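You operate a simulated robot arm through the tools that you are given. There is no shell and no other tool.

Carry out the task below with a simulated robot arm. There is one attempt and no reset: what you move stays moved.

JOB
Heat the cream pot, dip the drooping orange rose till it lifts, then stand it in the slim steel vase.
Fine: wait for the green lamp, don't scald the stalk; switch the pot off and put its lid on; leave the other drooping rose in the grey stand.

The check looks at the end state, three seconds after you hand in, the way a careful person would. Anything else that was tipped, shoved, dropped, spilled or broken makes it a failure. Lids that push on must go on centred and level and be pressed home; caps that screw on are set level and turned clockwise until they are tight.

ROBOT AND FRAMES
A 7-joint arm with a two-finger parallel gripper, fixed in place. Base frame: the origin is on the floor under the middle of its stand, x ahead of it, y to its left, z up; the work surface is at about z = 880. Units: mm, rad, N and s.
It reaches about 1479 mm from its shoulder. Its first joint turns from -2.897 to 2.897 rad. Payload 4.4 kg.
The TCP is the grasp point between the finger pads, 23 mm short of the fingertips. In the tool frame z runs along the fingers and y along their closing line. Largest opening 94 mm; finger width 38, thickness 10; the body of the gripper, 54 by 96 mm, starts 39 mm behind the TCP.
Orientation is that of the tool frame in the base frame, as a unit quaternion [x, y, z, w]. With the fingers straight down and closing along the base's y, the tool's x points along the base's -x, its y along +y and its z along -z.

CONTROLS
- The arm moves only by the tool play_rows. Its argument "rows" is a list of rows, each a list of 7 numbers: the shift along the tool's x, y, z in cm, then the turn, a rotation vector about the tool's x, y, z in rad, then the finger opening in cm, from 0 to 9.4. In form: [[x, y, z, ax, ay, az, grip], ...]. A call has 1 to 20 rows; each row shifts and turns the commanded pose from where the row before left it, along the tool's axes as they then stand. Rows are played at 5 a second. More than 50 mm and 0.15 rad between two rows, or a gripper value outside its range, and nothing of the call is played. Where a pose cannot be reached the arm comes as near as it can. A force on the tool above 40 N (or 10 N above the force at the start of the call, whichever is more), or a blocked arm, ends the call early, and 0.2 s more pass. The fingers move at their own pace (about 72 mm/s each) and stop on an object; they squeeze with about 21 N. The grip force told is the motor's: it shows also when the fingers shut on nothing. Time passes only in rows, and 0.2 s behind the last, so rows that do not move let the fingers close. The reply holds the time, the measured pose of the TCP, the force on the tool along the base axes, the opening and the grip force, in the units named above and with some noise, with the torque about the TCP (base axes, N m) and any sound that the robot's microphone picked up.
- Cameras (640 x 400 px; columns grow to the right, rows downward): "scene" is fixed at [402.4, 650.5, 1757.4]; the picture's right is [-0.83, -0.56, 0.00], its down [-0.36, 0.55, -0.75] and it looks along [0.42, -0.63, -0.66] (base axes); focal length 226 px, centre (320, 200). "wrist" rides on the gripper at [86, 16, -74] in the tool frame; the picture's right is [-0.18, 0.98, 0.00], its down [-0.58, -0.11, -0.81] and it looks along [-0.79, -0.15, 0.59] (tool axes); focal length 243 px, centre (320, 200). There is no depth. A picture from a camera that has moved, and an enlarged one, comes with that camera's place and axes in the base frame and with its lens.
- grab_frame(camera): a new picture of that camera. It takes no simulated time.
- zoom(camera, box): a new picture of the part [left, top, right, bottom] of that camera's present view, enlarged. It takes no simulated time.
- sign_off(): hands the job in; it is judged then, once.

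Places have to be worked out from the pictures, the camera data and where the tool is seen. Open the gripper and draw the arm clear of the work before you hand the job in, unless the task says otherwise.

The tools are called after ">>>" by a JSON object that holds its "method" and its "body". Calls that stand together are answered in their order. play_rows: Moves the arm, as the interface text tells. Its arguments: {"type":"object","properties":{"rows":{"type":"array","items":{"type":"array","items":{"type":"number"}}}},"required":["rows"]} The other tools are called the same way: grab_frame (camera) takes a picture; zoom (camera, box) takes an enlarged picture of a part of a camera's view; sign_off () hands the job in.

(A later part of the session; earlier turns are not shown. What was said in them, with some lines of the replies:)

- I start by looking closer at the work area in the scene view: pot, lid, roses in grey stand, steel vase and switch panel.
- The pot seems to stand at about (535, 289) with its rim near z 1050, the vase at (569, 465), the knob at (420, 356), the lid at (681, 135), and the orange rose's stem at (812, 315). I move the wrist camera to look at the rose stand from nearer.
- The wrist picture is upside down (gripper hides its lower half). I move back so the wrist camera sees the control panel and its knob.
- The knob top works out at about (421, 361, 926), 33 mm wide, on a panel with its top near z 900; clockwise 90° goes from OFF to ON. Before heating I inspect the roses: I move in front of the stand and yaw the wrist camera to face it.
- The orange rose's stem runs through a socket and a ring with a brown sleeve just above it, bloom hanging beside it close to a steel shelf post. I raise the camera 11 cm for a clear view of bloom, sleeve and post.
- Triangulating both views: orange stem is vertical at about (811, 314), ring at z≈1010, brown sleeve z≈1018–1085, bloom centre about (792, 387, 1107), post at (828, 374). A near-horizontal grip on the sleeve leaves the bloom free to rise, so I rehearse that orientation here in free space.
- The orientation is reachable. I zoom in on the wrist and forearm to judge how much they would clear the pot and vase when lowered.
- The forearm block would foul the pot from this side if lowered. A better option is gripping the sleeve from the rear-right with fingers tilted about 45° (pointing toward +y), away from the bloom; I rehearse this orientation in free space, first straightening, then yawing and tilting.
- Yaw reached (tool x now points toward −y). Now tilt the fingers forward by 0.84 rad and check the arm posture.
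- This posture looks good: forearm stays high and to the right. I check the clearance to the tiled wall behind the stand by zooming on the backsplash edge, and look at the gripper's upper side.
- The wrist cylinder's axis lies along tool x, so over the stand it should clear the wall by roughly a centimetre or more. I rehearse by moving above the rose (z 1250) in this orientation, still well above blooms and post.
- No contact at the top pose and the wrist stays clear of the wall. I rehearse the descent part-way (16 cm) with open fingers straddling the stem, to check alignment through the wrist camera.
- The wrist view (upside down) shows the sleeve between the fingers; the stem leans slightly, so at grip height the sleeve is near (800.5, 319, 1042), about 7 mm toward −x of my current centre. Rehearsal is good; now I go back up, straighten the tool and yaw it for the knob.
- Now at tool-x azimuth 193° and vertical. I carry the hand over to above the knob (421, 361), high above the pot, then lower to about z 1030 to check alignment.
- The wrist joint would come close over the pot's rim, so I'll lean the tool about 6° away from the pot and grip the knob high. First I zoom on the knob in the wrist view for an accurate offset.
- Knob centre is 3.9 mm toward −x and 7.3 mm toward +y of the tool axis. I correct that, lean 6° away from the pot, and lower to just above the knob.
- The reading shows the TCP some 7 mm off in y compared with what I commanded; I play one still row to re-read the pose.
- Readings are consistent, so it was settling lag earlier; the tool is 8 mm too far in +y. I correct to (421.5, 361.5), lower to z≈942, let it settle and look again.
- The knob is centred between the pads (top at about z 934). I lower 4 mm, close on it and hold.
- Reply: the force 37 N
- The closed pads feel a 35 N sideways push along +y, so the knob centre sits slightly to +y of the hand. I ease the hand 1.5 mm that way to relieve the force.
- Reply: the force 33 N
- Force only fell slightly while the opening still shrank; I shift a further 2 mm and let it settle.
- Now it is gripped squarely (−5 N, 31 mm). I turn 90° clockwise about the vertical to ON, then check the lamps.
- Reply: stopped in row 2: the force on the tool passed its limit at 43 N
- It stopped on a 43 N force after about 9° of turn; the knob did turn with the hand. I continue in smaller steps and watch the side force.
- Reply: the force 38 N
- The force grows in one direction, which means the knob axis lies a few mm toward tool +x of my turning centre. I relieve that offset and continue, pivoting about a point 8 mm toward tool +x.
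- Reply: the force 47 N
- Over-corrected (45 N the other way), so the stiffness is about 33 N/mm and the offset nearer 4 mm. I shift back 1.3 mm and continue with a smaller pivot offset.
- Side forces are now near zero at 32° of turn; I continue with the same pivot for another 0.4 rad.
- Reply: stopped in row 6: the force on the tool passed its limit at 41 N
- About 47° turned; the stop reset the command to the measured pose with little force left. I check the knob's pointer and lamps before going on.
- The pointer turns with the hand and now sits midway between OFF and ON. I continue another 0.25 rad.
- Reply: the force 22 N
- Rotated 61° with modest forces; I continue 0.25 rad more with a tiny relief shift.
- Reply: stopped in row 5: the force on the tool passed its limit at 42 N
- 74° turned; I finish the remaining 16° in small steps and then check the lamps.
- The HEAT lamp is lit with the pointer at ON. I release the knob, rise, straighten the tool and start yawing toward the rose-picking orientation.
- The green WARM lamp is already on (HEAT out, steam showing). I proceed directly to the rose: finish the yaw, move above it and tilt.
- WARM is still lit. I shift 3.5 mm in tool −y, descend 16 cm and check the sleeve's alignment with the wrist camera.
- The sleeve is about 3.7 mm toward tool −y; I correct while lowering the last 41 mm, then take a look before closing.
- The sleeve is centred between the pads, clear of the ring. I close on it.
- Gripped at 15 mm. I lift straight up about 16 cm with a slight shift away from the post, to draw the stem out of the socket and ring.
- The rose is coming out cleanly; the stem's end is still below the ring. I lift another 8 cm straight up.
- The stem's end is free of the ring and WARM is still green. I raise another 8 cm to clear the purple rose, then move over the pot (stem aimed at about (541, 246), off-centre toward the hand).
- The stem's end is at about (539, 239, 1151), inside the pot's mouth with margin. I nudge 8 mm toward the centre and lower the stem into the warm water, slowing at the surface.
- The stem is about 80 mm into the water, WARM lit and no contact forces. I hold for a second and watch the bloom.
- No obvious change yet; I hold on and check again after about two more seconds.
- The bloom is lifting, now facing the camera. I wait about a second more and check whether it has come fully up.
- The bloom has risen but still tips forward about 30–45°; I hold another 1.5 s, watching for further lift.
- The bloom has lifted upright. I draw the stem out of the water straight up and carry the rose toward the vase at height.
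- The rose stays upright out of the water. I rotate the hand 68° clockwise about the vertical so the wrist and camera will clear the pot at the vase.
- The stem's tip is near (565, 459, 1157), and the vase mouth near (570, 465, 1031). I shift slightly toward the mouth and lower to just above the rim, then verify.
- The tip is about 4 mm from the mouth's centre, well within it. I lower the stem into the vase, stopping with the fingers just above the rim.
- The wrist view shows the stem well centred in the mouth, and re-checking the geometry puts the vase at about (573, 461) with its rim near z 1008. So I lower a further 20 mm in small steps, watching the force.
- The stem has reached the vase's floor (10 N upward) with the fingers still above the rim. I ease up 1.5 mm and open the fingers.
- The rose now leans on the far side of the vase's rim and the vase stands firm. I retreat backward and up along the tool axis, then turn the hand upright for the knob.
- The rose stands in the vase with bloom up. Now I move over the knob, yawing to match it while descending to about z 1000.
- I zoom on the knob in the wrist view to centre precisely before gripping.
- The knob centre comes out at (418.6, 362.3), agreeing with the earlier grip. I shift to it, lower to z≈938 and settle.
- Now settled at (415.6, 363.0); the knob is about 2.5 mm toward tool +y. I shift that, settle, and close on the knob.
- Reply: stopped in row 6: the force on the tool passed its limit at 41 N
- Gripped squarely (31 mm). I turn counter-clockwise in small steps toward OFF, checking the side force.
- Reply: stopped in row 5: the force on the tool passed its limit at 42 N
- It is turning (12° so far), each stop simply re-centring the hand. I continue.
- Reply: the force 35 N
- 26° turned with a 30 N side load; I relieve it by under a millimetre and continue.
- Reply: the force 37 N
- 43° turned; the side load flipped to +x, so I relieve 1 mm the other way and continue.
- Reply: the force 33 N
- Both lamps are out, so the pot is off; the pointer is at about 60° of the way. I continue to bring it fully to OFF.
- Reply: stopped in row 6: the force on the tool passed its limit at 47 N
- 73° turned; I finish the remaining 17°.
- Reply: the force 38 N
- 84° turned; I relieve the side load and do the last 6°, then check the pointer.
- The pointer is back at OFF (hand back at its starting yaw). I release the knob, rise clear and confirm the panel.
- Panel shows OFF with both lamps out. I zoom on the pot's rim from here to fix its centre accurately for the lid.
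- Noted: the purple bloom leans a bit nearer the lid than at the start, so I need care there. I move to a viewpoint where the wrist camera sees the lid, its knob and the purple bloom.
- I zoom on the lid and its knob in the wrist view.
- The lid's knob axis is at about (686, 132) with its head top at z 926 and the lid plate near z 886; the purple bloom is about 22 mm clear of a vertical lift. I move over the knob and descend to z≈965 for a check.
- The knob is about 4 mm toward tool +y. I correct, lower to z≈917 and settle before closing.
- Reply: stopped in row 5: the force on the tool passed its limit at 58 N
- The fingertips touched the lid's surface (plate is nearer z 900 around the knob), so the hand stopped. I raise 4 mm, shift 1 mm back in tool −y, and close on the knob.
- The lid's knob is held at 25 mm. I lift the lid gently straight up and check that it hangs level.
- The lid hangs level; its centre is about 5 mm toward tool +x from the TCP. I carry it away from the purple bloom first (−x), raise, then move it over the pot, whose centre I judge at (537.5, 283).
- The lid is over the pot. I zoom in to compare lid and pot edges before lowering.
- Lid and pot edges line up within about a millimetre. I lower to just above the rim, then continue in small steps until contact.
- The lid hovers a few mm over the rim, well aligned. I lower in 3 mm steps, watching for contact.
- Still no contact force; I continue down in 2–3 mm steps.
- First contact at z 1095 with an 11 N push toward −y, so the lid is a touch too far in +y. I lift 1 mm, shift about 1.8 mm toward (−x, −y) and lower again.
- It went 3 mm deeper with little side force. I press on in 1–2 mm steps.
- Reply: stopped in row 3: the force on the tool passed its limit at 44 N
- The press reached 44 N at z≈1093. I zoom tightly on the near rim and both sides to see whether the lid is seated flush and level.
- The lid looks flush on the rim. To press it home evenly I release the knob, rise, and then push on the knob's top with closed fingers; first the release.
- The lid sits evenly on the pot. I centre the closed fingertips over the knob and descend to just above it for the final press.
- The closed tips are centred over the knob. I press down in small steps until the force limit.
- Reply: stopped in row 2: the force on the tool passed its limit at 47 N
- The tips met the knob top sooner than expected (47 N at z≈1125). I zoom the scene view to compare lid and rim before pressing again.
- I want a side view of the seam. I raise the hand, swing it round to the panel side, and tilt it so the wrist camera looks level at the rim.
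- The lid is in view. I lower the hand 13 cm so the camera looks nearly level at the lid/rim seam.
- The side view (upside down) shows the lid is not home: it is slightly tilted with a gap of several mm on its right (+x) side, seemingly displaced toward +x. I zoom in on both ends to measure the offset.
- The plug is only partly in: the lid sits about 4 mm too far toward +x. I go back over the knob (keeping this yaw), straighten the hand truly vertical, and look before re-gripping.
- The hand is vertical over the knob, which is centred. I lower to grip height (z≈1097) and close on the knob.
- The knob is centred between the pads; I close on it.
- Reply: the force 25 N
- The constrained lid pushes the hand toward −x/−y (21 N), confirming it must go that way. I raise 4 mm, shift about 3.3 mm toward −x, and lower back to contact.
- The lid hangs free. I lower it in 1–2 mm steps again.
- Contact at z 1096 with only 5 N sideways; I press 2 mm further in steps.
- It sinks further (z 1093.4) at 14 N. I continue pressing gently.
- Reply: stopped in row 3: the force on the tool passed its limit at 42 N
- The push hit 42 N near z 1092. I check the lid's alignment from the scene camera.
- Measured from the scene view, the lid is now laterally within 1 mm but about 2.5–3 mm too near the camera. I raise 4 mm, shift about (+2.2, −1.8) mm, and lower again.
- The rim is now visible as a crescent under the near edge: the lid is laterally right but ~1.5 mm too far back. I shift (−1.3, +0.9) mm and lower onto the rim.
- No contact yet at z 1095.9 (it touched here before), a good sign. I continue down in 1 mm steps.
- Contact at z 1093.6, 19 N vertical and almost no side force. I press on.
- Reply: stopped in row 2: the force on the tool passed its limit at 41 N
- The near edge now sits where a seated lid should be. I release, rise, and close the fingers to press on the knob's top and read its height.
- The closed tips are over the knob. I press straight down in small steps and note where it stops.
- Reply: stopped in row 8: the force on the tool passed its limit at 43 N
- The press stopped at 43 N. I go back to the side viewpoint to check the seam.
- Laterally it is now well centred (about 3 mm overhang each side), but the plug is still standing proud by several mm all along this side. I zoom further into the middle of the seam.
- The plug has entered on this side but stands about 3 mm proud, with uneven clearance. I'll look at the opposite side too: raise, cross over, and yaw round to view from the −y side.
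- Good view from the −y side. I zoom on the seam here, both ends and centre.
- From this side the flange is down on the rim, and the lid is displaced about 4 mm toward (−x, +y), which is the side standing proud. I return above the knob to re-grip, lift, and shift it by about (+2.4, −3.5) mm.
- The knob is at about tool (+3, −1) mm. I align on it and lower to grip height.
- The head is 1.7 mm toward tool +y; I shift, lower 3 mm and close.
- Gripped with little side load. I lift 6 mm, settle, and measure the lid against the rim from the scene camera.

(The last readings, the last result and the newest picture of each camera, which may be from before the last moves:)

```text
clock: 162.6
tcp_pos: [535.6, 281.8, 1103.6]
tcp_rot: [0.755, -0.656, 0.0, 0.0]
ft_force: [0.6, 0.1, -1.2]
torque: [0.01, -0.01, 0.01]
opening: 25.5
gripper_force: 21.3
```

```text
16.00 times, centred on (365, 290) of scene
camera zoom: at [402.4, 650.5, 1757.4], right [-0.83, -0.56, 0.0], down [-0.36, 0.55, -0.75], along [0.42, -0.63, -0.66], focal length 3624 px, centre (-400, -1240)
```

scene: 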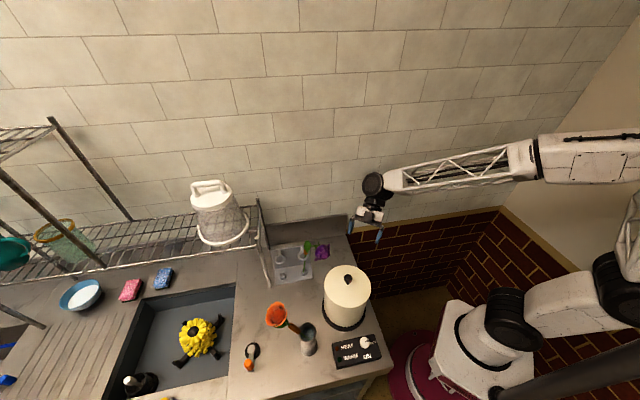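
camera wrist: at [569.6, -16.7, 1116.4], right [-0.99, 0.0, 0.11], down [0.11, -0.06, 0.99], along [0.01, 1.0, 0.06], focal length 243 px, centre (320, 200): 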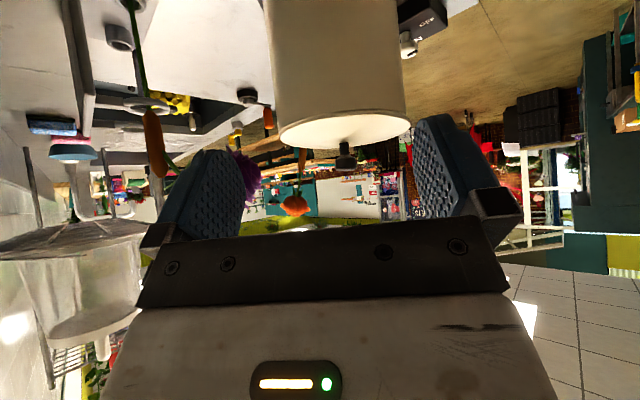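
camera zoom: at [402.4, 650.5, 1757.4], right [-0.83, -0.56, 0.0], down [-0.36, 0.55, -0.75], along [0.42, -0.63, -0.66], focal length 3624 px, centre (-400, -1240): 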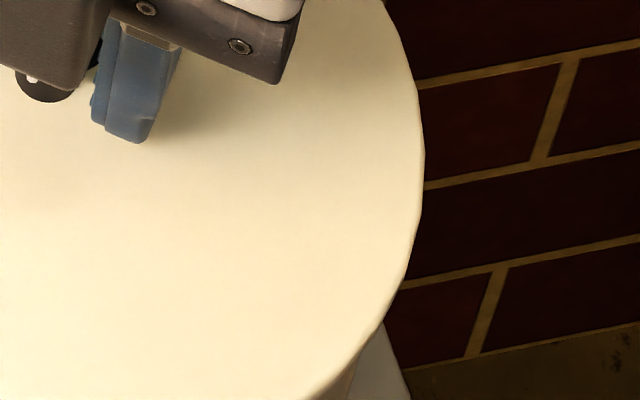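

The lid is about 1 mm too far right and 2–3 mm too near the camera. I shift by (+2.3, −2.4) mm, settle, and re-measure.

>>> {"method": "play_rows", "body": {"rows": [[0.27, -0.19, 0, 0, 0, 0, 1.5], [0, 0, 0, 0, 0, 0, 1.5], [0, 0, 0, 0, 0, 0, 1.5], [0, 0, 0, 0, 0, 0, 1.5], [0, 0, 0, 0, 0, 0, 1.5]]}}

>>> {"method": "zoom", "body": {"camera": "scene", "box": [320, 285, 375, 315]}}

>>> {"method": "zoom", "body": {"camera": "scene", "box": [318, 285, 338, 305]}}

>>> {"method": "zoom", "body": {"camera": "scene", "box": [355, 280, 375, 300]}}

```text
clock: 163.8
tcp_pos: [537.8, 279.3, 1102.9]
tcp_rot: [0.755, -0.655, 0.0, 0.0]
ft_force: [-0.4, -0.4, -1.7]
torque: [0.0, -0.01, 0.02]
opening: 25.1
gripper_force: 20.6
```

```text
11.64 times, centred on (348, 300) of scene
camera zoom: at [402.4, 650.5, 1757.4], right [-0.83, -0.56, 0.0], down [-0.36, 0.55, -0.75], along [0.42, -0.63, -0.66], focal length 2636 px, centre (0, -964)
```

zoom: 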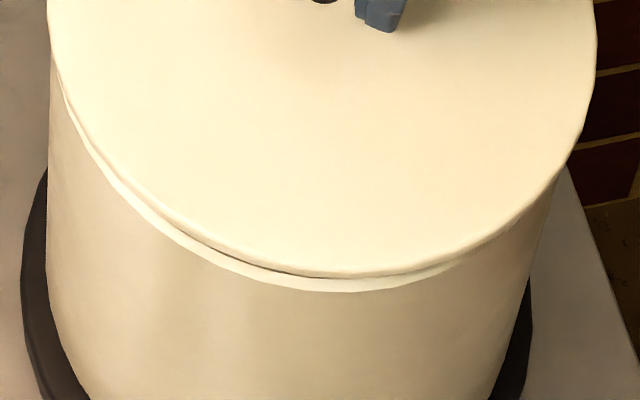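

```text
16.00 times, centred on (328, 295) of scene
camera zoom: at [402.4, 650.5, 1757.4], right [-0.83, -0.56, 0.0], down [-0.36, 0.55, -0.75], along [0.42, -0.63, -0.66], focal length 3624 px, centre (192, -1320)
```

zoom: 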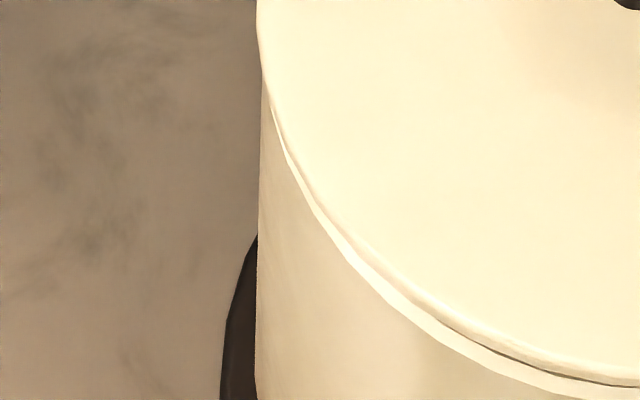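

```text
16.00 times, centred on (365, 290) of scene
camera zoom: at [402.4, 650.5, 1757.4], right [-0.83, -0.56, 0.0], down [-0.36, 0.55, -0.75], along [0.42, -0.63, -0.66], focal length 3624 px, centre (-400, -1240)
```

zoom: 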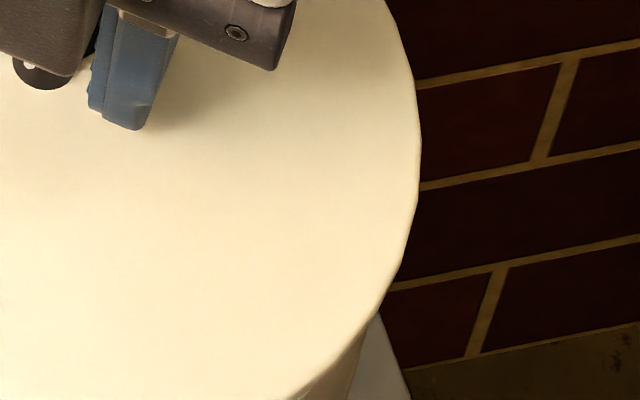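

Now the rim crescent is even on both sides, with the lateral offset within half a millimetre. I lower gently and watch force and torque.

>>> {"method": "play_rows", "body": {"rows": [[0, 0, 0.3, 0, 0, 0, 1.5], [0, 0, 0.15, 0, 0, 0, 1.5], [0, 0, 0, 0, 0, 0, 1.5], [0, 0, 0, 0, 0, 0, 1.5]]}}

>>> {"method": "play_rows", "body": {"rows": [[0, 0, 0.1, 0, 0, 0, 1.5], [0, 0, 0, 0, 0, 0, 1.5]]}}

>>> {"method": "play_rows", "body": {"rows": [[0, 0, 0.1, 0, 0, 0, 1.5], [0, 0, 0, 0, 0, 0, 1.5]]}}

```text
clock: 164.8
tcp_pos: [538.9, 278.4, 1098.6]
tcp_rot: [0.756, -0.655, 0.0, -0.001]
ft_force: [0.6, -0.3, -0.9]
torque: [-0.02, 0.02, 0.02]
opening: 25.1
gripper_force: 21.0
```

```text
clock: 165.4
tcp_pos: [538.4, 278.2, 1097.4]
tcp_rot: [0.756, -0.655, -0.001, -0.001]
ft_force: [-0.3, -0.9, -2.1]
torque: [-0.02, -0.05, 0.04]
opening: 25.2
gripper_force: 21.3
```

```text
clock: 166.0
tcp_pos: [537.8, 279.1, 1096.4]
tcp_rot: [0.755, -0.655, -0.001, 0.0]
ft_force: [-0.1, 0.3, -0.2]
torque: [-0.11, -0.1, -0.01]
opening: 25.1
gripper_force: 20.4
```

First light contact appears at the far (+x, −y) side, judging by the torque. I continue lowering in 1 mm steps.

>>> {"method": "play_rows", "body": {"rows": [[0, 0, 0.1, 0, 0, 0, 1.5], [0, 0, 0, 0, 0, 0, 1.5], [0, 0, 0, 0, 0, 0, 1.5]]}}

>>> {"method": "zoom", "body": {"camera": "scene", "box": [320, 285, 375, 315]}}

```text
clock: 166.8
tcp_pos: [538.1, 278.6, 1095.3]
tcp_rot: [0.756, -0.655, -0.002, 0.0]
ft_force: [-0.1, 3.8, 7.6]
torque: [-0.56, -0.09, 0.03]
opening: 25.2
gripper_force: 21.0
```

```text
11.64 times, centred on (348, 300) of scene
camera zoom: at [402.4, 650.5, 1757.4], right [-0.83, -0.56, 0.0], down [-0.36, 0.55, -0.75], along [0.42, -0.63, -0.66], focal length 2636 px, centre (0, -964)
```

zoom: 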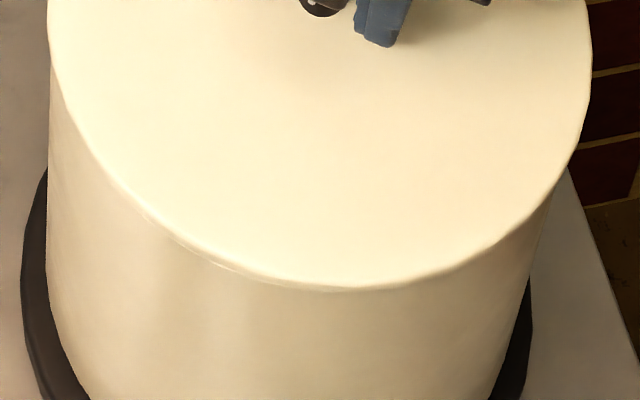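

Contact is on the −y side with a 4 N push toward +y, so I ease 0.8 mm toward +y and lower on.

>>> {"method": "play_rows", "body": {"rows": [[-0.08, -0.01, 0, 0, 0, 0, 1.5], [0, 0, 0, 0, 0, 0, 1.5], [0, 0, 0.1, 0, 0, 0, 1.5], [0, 0, 0, 0, 0, 0, 1.5]]}}

```text
clock: 167.8
tcp_pos: [537.9, 278.7, 1094.5]
tcp_rot: [0.755, -0.655, -0.001, -0.001]
ft_force: [-0.6, 5.2, 7.6]
torque: [-0.49, -0.08, -0.05]
opening: 25.1
gripper_force: 21.0
```

Similar light contact, slightly lower; I ease another 0.8 mm toward +y and lower 1 mm.

>>> {"method": "play_rows", "body": {"rows": [[-0.08, -0.01, 0, 0, 0, 0, 1.5], [0, 0, 0.1, 0, 0, 0, 1.5], [0, 0, 0, 0, 0, 0, 1.5]]}}

```text
clock: 168.6
tcp_pos: [536.9, 279.9, 1092.1]
tcp_rot: [0.756, -0.655, 0.0, 0.0]
ft_force: [-1.1, -2.1, 5.2]
torque: [-0.53, -0.07, 0.01]
opening: 25.2
gripper_force: 21.1
```

It dropped to z 1092.1 with only 5 N — the plug is sliding in. I continue pressing down.

>>> {"method": "play_rows", "body": {"rows": [[0, 0, 0.1, 0, 0, 0, 1.5], [0, 0, 0.1, 0, 0, 0, 1.5], [0, 0, 0, 0, 0, 0, 1.5]]}}

```text
clock: 169.4
tcp_pos: [537.6, 280.5, 1092.5]
tcp_rot: [0.755, -0.655, 0.0, 0.0]
ft_force: [-3.5, -1.4, 19.8]
torque: [0.06, 0.04, 0.02]
opening: 25.1
gripper_force: 21.4
```

The torque has vanished with 20 N down — contact is even now. I press to the force limit and then inspect.

>>> {"method": "play_rows", "body": {"rows": [[0, 0, 0.1, 0, 0, 0, 1.5], [0, 0, 0.1, 0, 0, 0, 1.5], [0, 0, 0, 0, 0, 0, 1.5]]}}

>>> {"method": "zoom", "body": {"camera": "scene", "box": [320, 285, 375, 315]}}

```text
clock: 170.2
tcp_pos: [538.5, 280.2, 1088.5]
tcp_rot: [0.755, -0.655, -0.001, -0.001]
ft_force: [-4.2, 5.5, 15.3]
torque: [0.09, 0.04, 0.01]
opening: 25.3
gripper_force: 21.1
```

```text
11.64 times, centred on (348, 300) of scene
camera zoom: at [402.4, 650.5, 1757.4], right [-0.83, -0.56, 0.0], down [-0.36, 0.55, -0.75], along [0.42, -0.63, -0.66], focal length 2636 px, centre (0, -964)
```

zoom: 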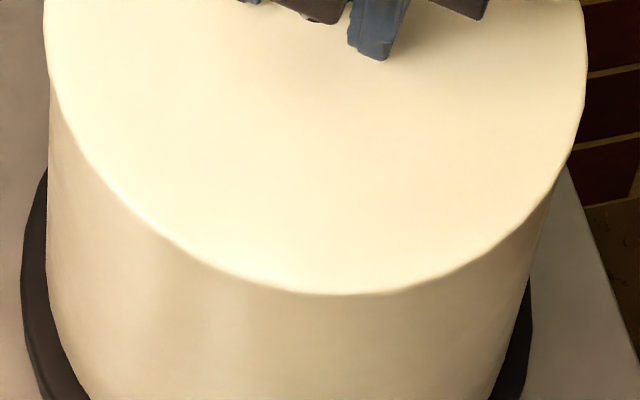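

It slid down another 4 mm to z 1088.5 — the plug is engaging. I keep pressing until it is firm.

>>> {"method": "play_rows", "body": {"rows": [[0, 0, 0.1, 0, 0, 0, 1.5], [0, 0, 0.1, 0, 0, 0, 1.5], [0, 0, 0.1, 0, 0, 0, 1.5], [0, 0, 0, 0, 0, 0, 1.5]]}}

```text
clock: 171.0
tcp_pos: [539.3, 280.9, 1087.9]
tcp_rot: [0.756, -0.655, -0.001, -0.002]
ft_force: [-7.5, 0.3, 5.9]
torque: [-0.32, 0.29, -0.04]
opening: 25.2
gripper_force: 20.9
stopped in row 4: the force on the tool passed its limit at 42 N (the readings are from after the stop); the commanded pose is now the measured one
```

Firm at 42 N near z 1087. I release, close the fingers above the knob, and press once more centrally.

>>> {"method": "play_rows", "body": {"rows": [[0, 0, 0, 0, 0, 0, 3.5], [0, 0, 0, 0, 0, 0, 5.0], [0, 0, -2.0, 0, 0, 0, 5.0], [0, 0, -3.0, 0, 0, 0, 5.0], [0, 0, 0, 0, 0, 0, 0.0], [0, 0, 0, 0, 0, 0, 0.0], [0, 0, 0, 0, 0, 0, 0.0]]}}

>>> {"method": "play_rows", "body": {"rows": [[0, 0, 1.2, 0, 0, 0, 0.0], [0, 0, 0, 0, 0, 0, 0.0], [0, 0, 0.2, 0, 0, 0, 0.0], [0, 0, 0.2, 0, 0, 0, 0.0], [0, 0, 0.2, 0, 0, 0, 0.0], [0, 0, 0.1, 0, 0, 0, 0.0], [0, 0, 0.1, 0, 0, 0, 0.0], [0, 0, 0.1, 0, 0, 0, 0.0], [0, 0, 0.1, 0, 0, 0, 0.0], [0, 0, 0.1, 0, 0, 0, 0.0], [0, 0, 0.1, 0, 0, 0, 0.0], [0, 0, 0.1, 0, 0, 0, 0.0], [0, 0, 0.1, 0, 0, 0, 0.0], [0, 0, 0.1, 0, 0, 0, 0.0]]}}

```text
clock: 172.6
tcp_pos: [537.7, 280.2, 1136.8]
tcp_rot: [0.756, -0.655, 0.001, -0.002]
ft_force: [0.4, -0.8, 0.4]
torque: [0.0, 0.03, 0.0]
opening: 0.1
gripper_force: 21.2
```

```text
clock: 174.1
tcp_pos: [540.1, 280.8, 1121.1]
tcp_rot: [0.755, -0.656, 0.0, -0.004]
ft_force: [1.6, 0.6, 3.8]
torque: [-0.03, -0.03, -0.03]
opening: 0.0
gripper_force: 21.4
stopped in row 7: the force on the tool passed its limit at 44 N (the readings are from after the stop); the commanded pose is now the measured one
```

The stop is now 5 mm lower than before, so the lid has seated deeper. I verify with side views again, first swinging round to the panel side.

>>> {"method": "play_rows", "body": {"rows": [[0, 0, -4.0, 0, 0, 0, 0.0], [0, 0, -4.0, 0, 0, 0.1453, 4.0], [0, 0, -4.3, 0, 0, 0.1453, 9.4], [0, 0, 0, 0, 0, 0.1453, 9.4], [0, 0, 0, 0, 0, 0.1453, 9.4], [0, 0, 0, 0, 0, 0.1453, 9.4], [0, 0, 0, 0, 0, 0.1453, 9.4], [0, 0, 0, 0, 0, 0.1453, 9.4], [0, 0, 0, 0, 0, 0.1453, 9.4], [0, 0, 0, 0, 0, 0.1453, 9.4], [0, 0, 0, 0, 0, 0.1453, 9.4], [0, 0, 0, 0, 0, 0.1453, 9.4], [0, 0, 0, 0, 0, 0.1453, 9.4], [0, 0, 0, 0, 0, 0.1453, 9.4], [0, 0, 0, 0, 0, 0.1453, 9.4], [0, 0, 0, 0, 0, 0.1453, 9.4], [0, 0, 0, 0, 0, 0.1453, 9.4], [0, 0, 0, 0, 0, 0.1453, 9.4], [0, 0, 0, 0, 0, 0.1453, 9.4], [0, 0, 0, 0, 0, 0.1453, 9.4]]}}

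>>> {"method": "play_rows", "body": {"rows": [[3.76, -0.04, 0, 0, 0, 0, 9.4], [3.76, -0.04, 0, 0, 0, 0, 9.4], [3.76, -0.04, 0, 0, 0, 0, 9.4], [3.76, -0.04, 0, 0, 0, 0, 9.4], [3.76, -0.04, 0, 0, 0, 0, 9.4], [0, 0, 0, 0, -0.14, 0, 9.4], [0, 0, 0, 0, -0.14, 0, 9.4], [0, 0, 0, 0, -0.14, 0, 9.4], [0, 0, 0, 0, -0.14, 0, 9.4], [0, 0, 0, 0, -0.14, 0, 9.4], [2.12, -0.05, 2.467, 0, 0, 0, 9.4], [2.12, -0.05, 2.467, 0, 0, 0, 9.4], [2.12, -0.05, 2.467, 0, 0, 0, 9.4], [2.12, -0.05, 2.467, 0, 0, 0, 9.4], [0, 0, 0, 0, 0, 0, 9.4]]}}

>>> {"method": "zoom", "body": {"camera": "wrist", "box": [230, 80, 410, 190]}}

>>> {"method": "grab_frame", "body": {"camera": "scene"}}

```text
clock: 178.3
tcp_pos: [538.3, 279.8, 1243.7]
tcp_rot: [0.503, 0.864, 0.003, 0.001]
ft_force: [-0.6, 1.7, 0.1]
torque: [-0.03, 0.0, -0.01]
opening: 94.1
gripper_force: 0.1
```

```text
clock: 181.5
tcp_pos: [441.4, 444.8, 1113.1]
tcp_rot: [0.472, 0.813, -0.167, 0.297]
ft_force: [0.1, 0.5, 0.4]
torque: [-0.01, 0.0, 0.02]
opening: 94.2
gripper_force: 0.0
```

```text
3.56 times, centred on (320, 135) of wrist
camera zoom: at [397.9, 550.2, 1115.5], right [0.92, 0.37, 0.13], down [-0.14, 0.0, 0.99], along [0.36, -0.93, 0.06], focal length 863 px, centre (320, 431)
```

zoom: 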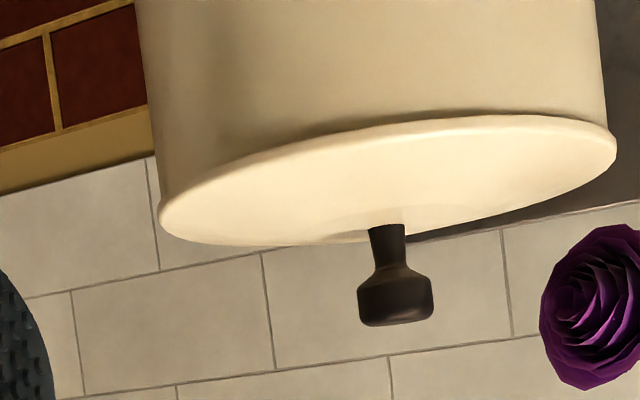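

```text
taken
```

scene: 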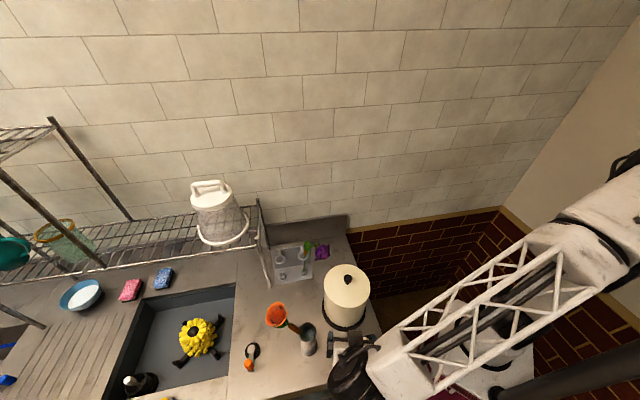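

Now the lid sits flush with no gap on this side. I zoom closer along the seam to be sure.

>>> {"method": "zoom", "body": {"camera": "wrist", "box": [260, 100, 310, 140]}}

>>> {"method": "zoom", "body": {"camera": "wrist", "box": [305, 95, 355, 135]}}

>>> {"method": "zoom", "body": {"camera": "wrist", "box": [360, 90, 410, 130]}}

>>> {"method": "zoom", "body": {"camera": "scene", "box": [250, 230, 370, 350]}}

```text
10.00 times, centred on (285, 120) of wrist
camera zoom: at [397.9, 550.2, 1115.5], right [0.92, 0.37, 0.13], down [-0.14, 0.0, 0.99], along [0.36, -0.93, 0.06], focal length 2426 px, centre (670, 1000)
```

zoom: 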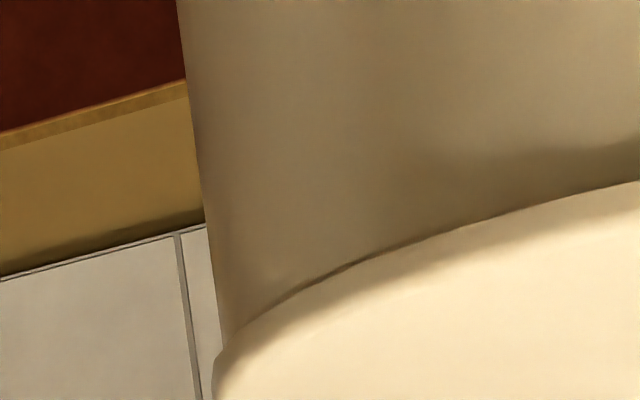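

```text
10.00 times, centred on (330, 115) of wrist
camera zoom: at [397.9, 550.2, 1115.5], right [0.92, 0.37, 0.13], down [-0.14, 0.0, 0.99], along [0.36, -0.93, 0.06], focal length 2426 px, centre (220, 1050)
```

zoom: 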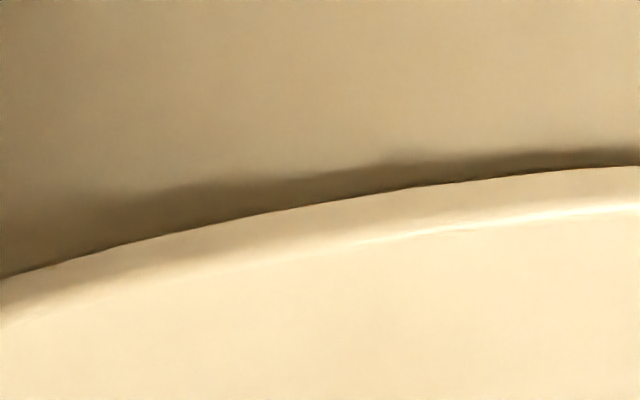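

```text
10.00 times, centred on (385, 110) of wrist
camera zoom: at [397.9, 550.2, 1115.5], right [0.92, 0.37, 0.13], down [-0.14, 0.0, 0.99], along [0.36, -0.93, 0.06], focal length 2426 px, centre (-330, 1100)
```

zoom: 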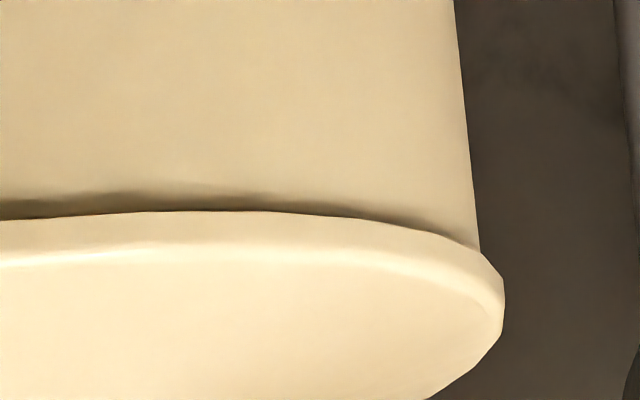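

```text
3.33 times, centred on (310, 290) of scene
camera zoom: at [402.4, 650.5, 1757.4], right [-0.83, -0.56, 0.0], down [-0.36, 0.55, -0.75], along [0.42, -0.63, -0.66], focal length 755 px, centre (353, -100)
```

zoom: 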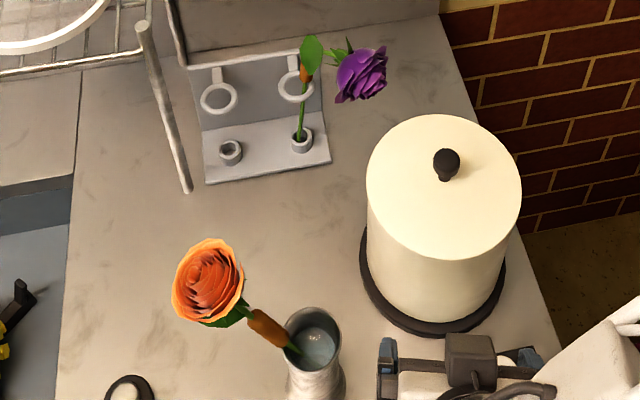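

The seam here is closed all along. To be thorough I check the opposite (−y) side once more with the same moves as before.

>>> {"method": "play_rows", "body": {"rows": [[-2.12, 0.05, -2.467, 0, 0, 0, 9.4], [-2.12, 0.05, -2.467, 0, 0, 0, 9.4], [-2.12, 0.05, -2.467, 0, 0, 0, 9.4], [-2.12, 0.05, -2.467, 0, 0, 0, 9.4], [0, 0, 0, 0, 0.14, 0, 9.4], [0, 0, 0, 0, 0.14, 0, 9.4], [0, 0, 0, 0, 0.14, 0, 9.4], [0, 0, 0, 0, 0.14, 0, 9.4], [0, 0, 0, 0, 0.14, 0, 9.4], [-4.56, -0.745, 0, 0, 0, 0, 9.4], [-4.56, -0.745, 0, 0, 0, 0, 9.4], [-4.56, -0.745, 0, 0, 0, 0, 9.4], [-4.56, -0.745, 0, 0, 0, 0, 9.4], [-4.56, -0.745, 0, 0, 0, 0, 9.4], [-4.56, -0.745, 0, 0, 0, 0, 9.4], [-4.56, -0.745, 0, 0, 0, 0, 9.4], [-4.56, -0.745, 0, 0, 0, 0, 9.4]]}}

>>> {"method": "play_rows", "body": {"rows": [[0, 0, 0, 0, 0, -0.1453, 9.4], [0, 0, 0, 0, 0, -0.1453, 9.4], [0, 0, 0, 0, 0, -0.1453, 9.4], [0, 0, 0, 0, 0, -0.1453, 9.4], [0, 0, 0, 0, 0, -0.1453, 9.4], [0, 0, 0, 0, 0, -0.1453, 9.4], [0, 0, 0, 0, 0, -0.1453, 9.4], [0, 0, 0, 0, 0, -0.1453, 9.4], [0, 0, 0, 0, 0, -0.1453, 9.4], [0, 0, 0, 0, 0, -0.1453, 9.4], [0, 0, 0, 0, 0, -0.1453, 9.4], [0, 0, 0, 0, 0, -0.1453, 9.4], [0, 0, 0, 0, 0, -0.1453, 9.4], [0, 0, 0, 0, 0, -0.1453, 9.4], [0, 0, 0, 0, 0, -0.1453, 9.4], [0, 0, 0, 0, 0, -0.1453, 9.4], [0, 0, 0, 0, 0, -0.1453, 9.4], [0, 0, 0, 0, 0, -0.1453, 9.4], [0, 0, 0, 0, 0, -0.1453, 9.4]]}}

>>> {"method": "play_rows", "body": {"rows": [[0, 0, 0, 0, -0.14, 0, 9.4], [0, 0, 0, 0, -0.14, 0, 9.4], [0, 0, 0, 0, -0.14, 0, 9.4], [0, 0, 0, 0, -0.14, 0, 9.4], [0, 0, 0, 0, -0.14, 0, 9.4], [2.12, 0, 2.467, 0, 0, 0, 9.4], [2.12, 0, 2.467, 0, 0, 0, 9.4], [2.12, 0, 2.467, 0, 0, 0, 9.4], [2.12, 0, 2.467, 0, 0, 0, 9.4], [0, 0, 0, 0, 0, 0, 9.4]]}}

>>> {"method": "zoom", "body": {"camera": "wrist", "box": [260, 90, 420, 180]}}

>>> {"method": "zoom", "body": {"camera": "wrist", "box": [380, 100, 420, 140]}}

>>> {"method": "zoom", "body": {"camera": "scene", "box": [250, 260, 400, 390]}}

```text
clock: 185.1
tcp_pos: [572.6, 96.1, 1243.3]
tcp_rot: [0.501, 0.866, 0.004, 0.001]
ft_force: [0.5, -1.2, -0.6]
torque: [0.05, -0.02, 0.01]
opening: 94.0
gripper_force: 0.1
```

```text
clock: 189.1
tcp_pos: [573.0, 97.3, 1242.6]
tcp_rot: [0.756, -0.654, 0.001, -0.004]
ft_force: [-0.3, 0.1, 0.5]
torque: [0.0, -0.01, 0.04]
opening: 93.9
gripper_force: 0.1
```

```text
clock: 191.3
tcp_pos: [571.8, 96.5, 1113.8]
tcp_rot: [0.71, -0.614, -0.259, -0.229]
ft_force: [1.0, 0.6, 0.1]
torque: [0.03, -0.01, 0.01]
opening: 93.8
gripper_force: 0.2
```

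```text
4.00 times, centred on (340, 135) of wrist
camera zoom: at [572.0, -20.7, 1115.2], right [-0.99, 0.0, 0.11], down [0.11, -0.06, 0.99], along [0.01, 1.0, 0.06], focal length 970 px, centre (240, 460)
```

zoom: 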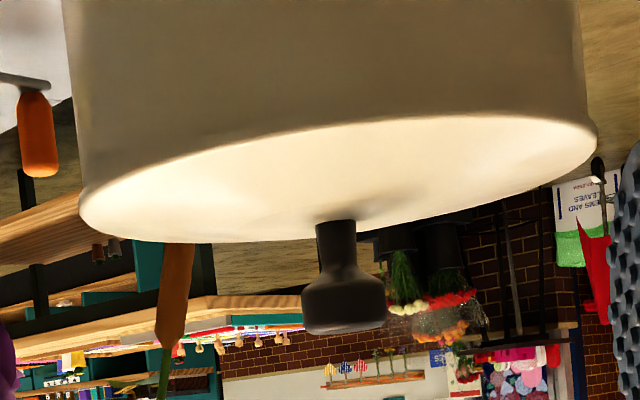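

```text
10.00 times, centred on (400, 120) of wrist
camera zoom: at [572.0, -20.7, 1115.2], right [-0.99, 0.0, 0.11], down [0.11, -0.06, 0.99], along [0.01, 1.0, 0.06], focal length 2426 px, centre (-480, 1000)
```

zoom: 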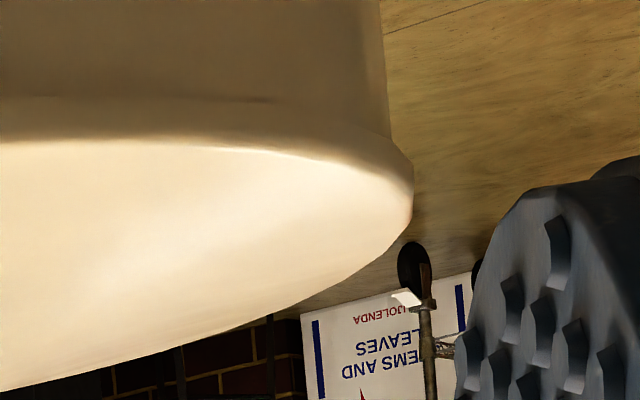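

```text
3.08 times, centred on (325, 325) of scene
camera zoom: at [402.4, 650.5, 1757.4], right [-0.83, -0.56, 0.0], down [-0.36, 0.55, -0.75], along [0.42, -0.63, -0.66], focal length 697 px, centre (305, -185)
```

zoom: 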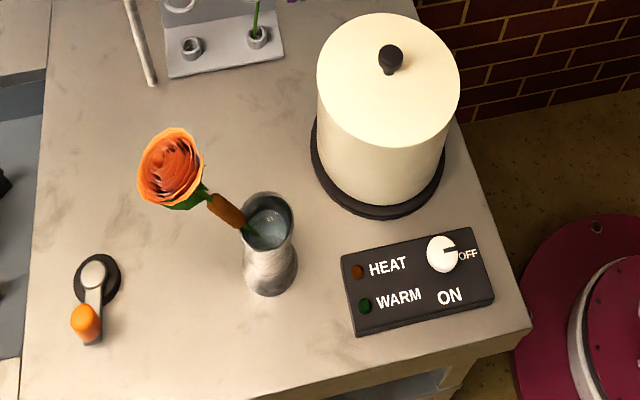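

The lid is flush and level on this side too, the panel reads OFF with both lamps out, and the rose stands in the vase. I draw the arm up and clear with the gripper open.

>>> {"method": "play_rows", "body": {"rows": [[-2.12, 0, -2.467, 0, 0, 0, 9.4], [-2.12, 0, -2.467, 0, 0, 0, 9.4], [-2.12, 0, -2.467, 0, 0, 0, 9.4], [-2.12, 0, -2.467, 0, 0, 0, 9.4], [0, 0, 0, 0, 0.14, 0, 9.4], [0, 0, 0, 0, 0.14, 0, 9.4], [0, 0, 0, 0, 0.14, 0, 9.4], [0, 0, 0, 0, 0.14, 0, 9.4], [0, 0, 0, 0, 0.14, 0, 9.4], [0, 0, -4.5, 0, 0, 0, 9.4], [0, 0, -4.5, 0, 0, 0, 9.4], [0, 0, -4.5, 0, 0, 0, 9.4], [0, 0, -4.5, 0, 0, 0, 9.4], [0, 0, 0, 0, 0, 0, 9.4], [0, 0, 0, 0, 0, 0, 9.4]]}}

>>> {"method": "grab_frame", "body": {"camera": "scene"}}

>>> {"method": "zoom", "body": {"camera": "scene", "box": [240, 220, 400, 340]}}

```text
clock: 194.5
tcp_pos: [572.9, 93.2, 1423.3]
tcp_rot: [0.756, -0.655, 0.001, -0.003]
ft_force: [-0.5, -0.2, -0.1]
torque: [0.03, -0.01, -0.01]
opening: 93.8
gripper_force: 0.0
```

```text
taken
```

scene: 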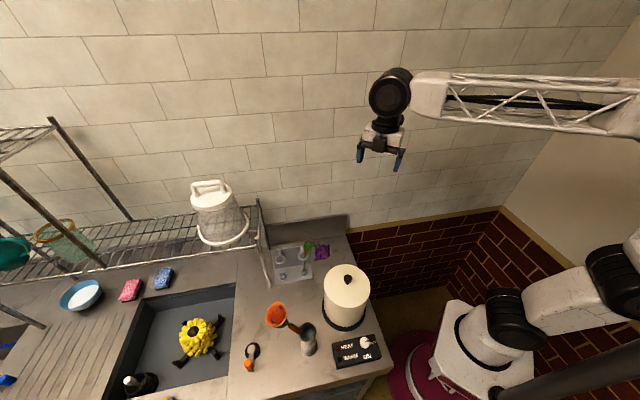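

```text
3.33 times, centred on (320, 280) of scene
camera zoom: at [402.4, 650.5, 1757.4], right [-0.83, -0.56, 0.0], down [-0.36, 0.55, -0.75], along [0.42, -0.63, -0.66], focal length 755 px, centre (320, -67)
```

zoom: 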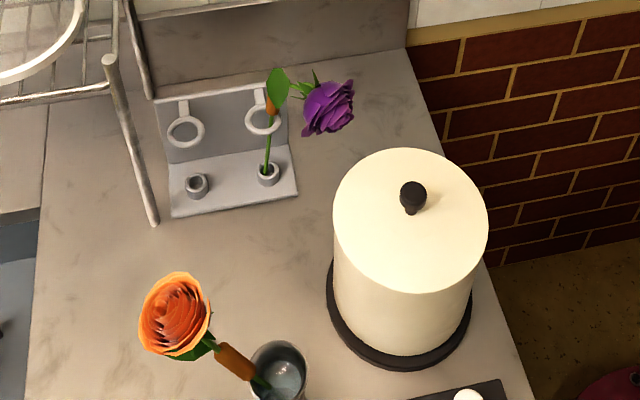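

The arm is clear and the gripper is open. The orange rose stands upright-bloomed in the steel vase, the pot is off with its lid seated, and the purple rose is still in the grey stand. I hand the job in.

>>> {"method": "sign_off", "body": {}}

```text
The job is handed in.
```

I handed the job in with the orange rose standing in the steel vase, its bloom lifted. The pot is switched off and its lid is on. No verdict came back with the hand-in.

- **Heating and dip:** I turned the pot on and put the stem in only after the green lamp was lit. It stayed in about five seconds, until the bloom came upright, and then I took it out.
- **Vase:** The rose reaches the bottom and leans on the rim at an angle rather than standing straight. The vase did not move.
- **Pot:** The knob is back at OFF and both lamps are out.
- **Lid:** It took three tries to seat because it first went on a few millimetres off-centre and tilted. I then pressed it home, and side views from two opposite sides show it flush with no gap.
- **Other rose:** The purple rose is still drooping in the grey stand, and the stand has not moved. Its bloom now hangs a few centimetres from where it began. I think my hand brushed it while I was rehearsing the pick-up, and I left it as it was.

The gripper is open and the arm is clear of the counter.
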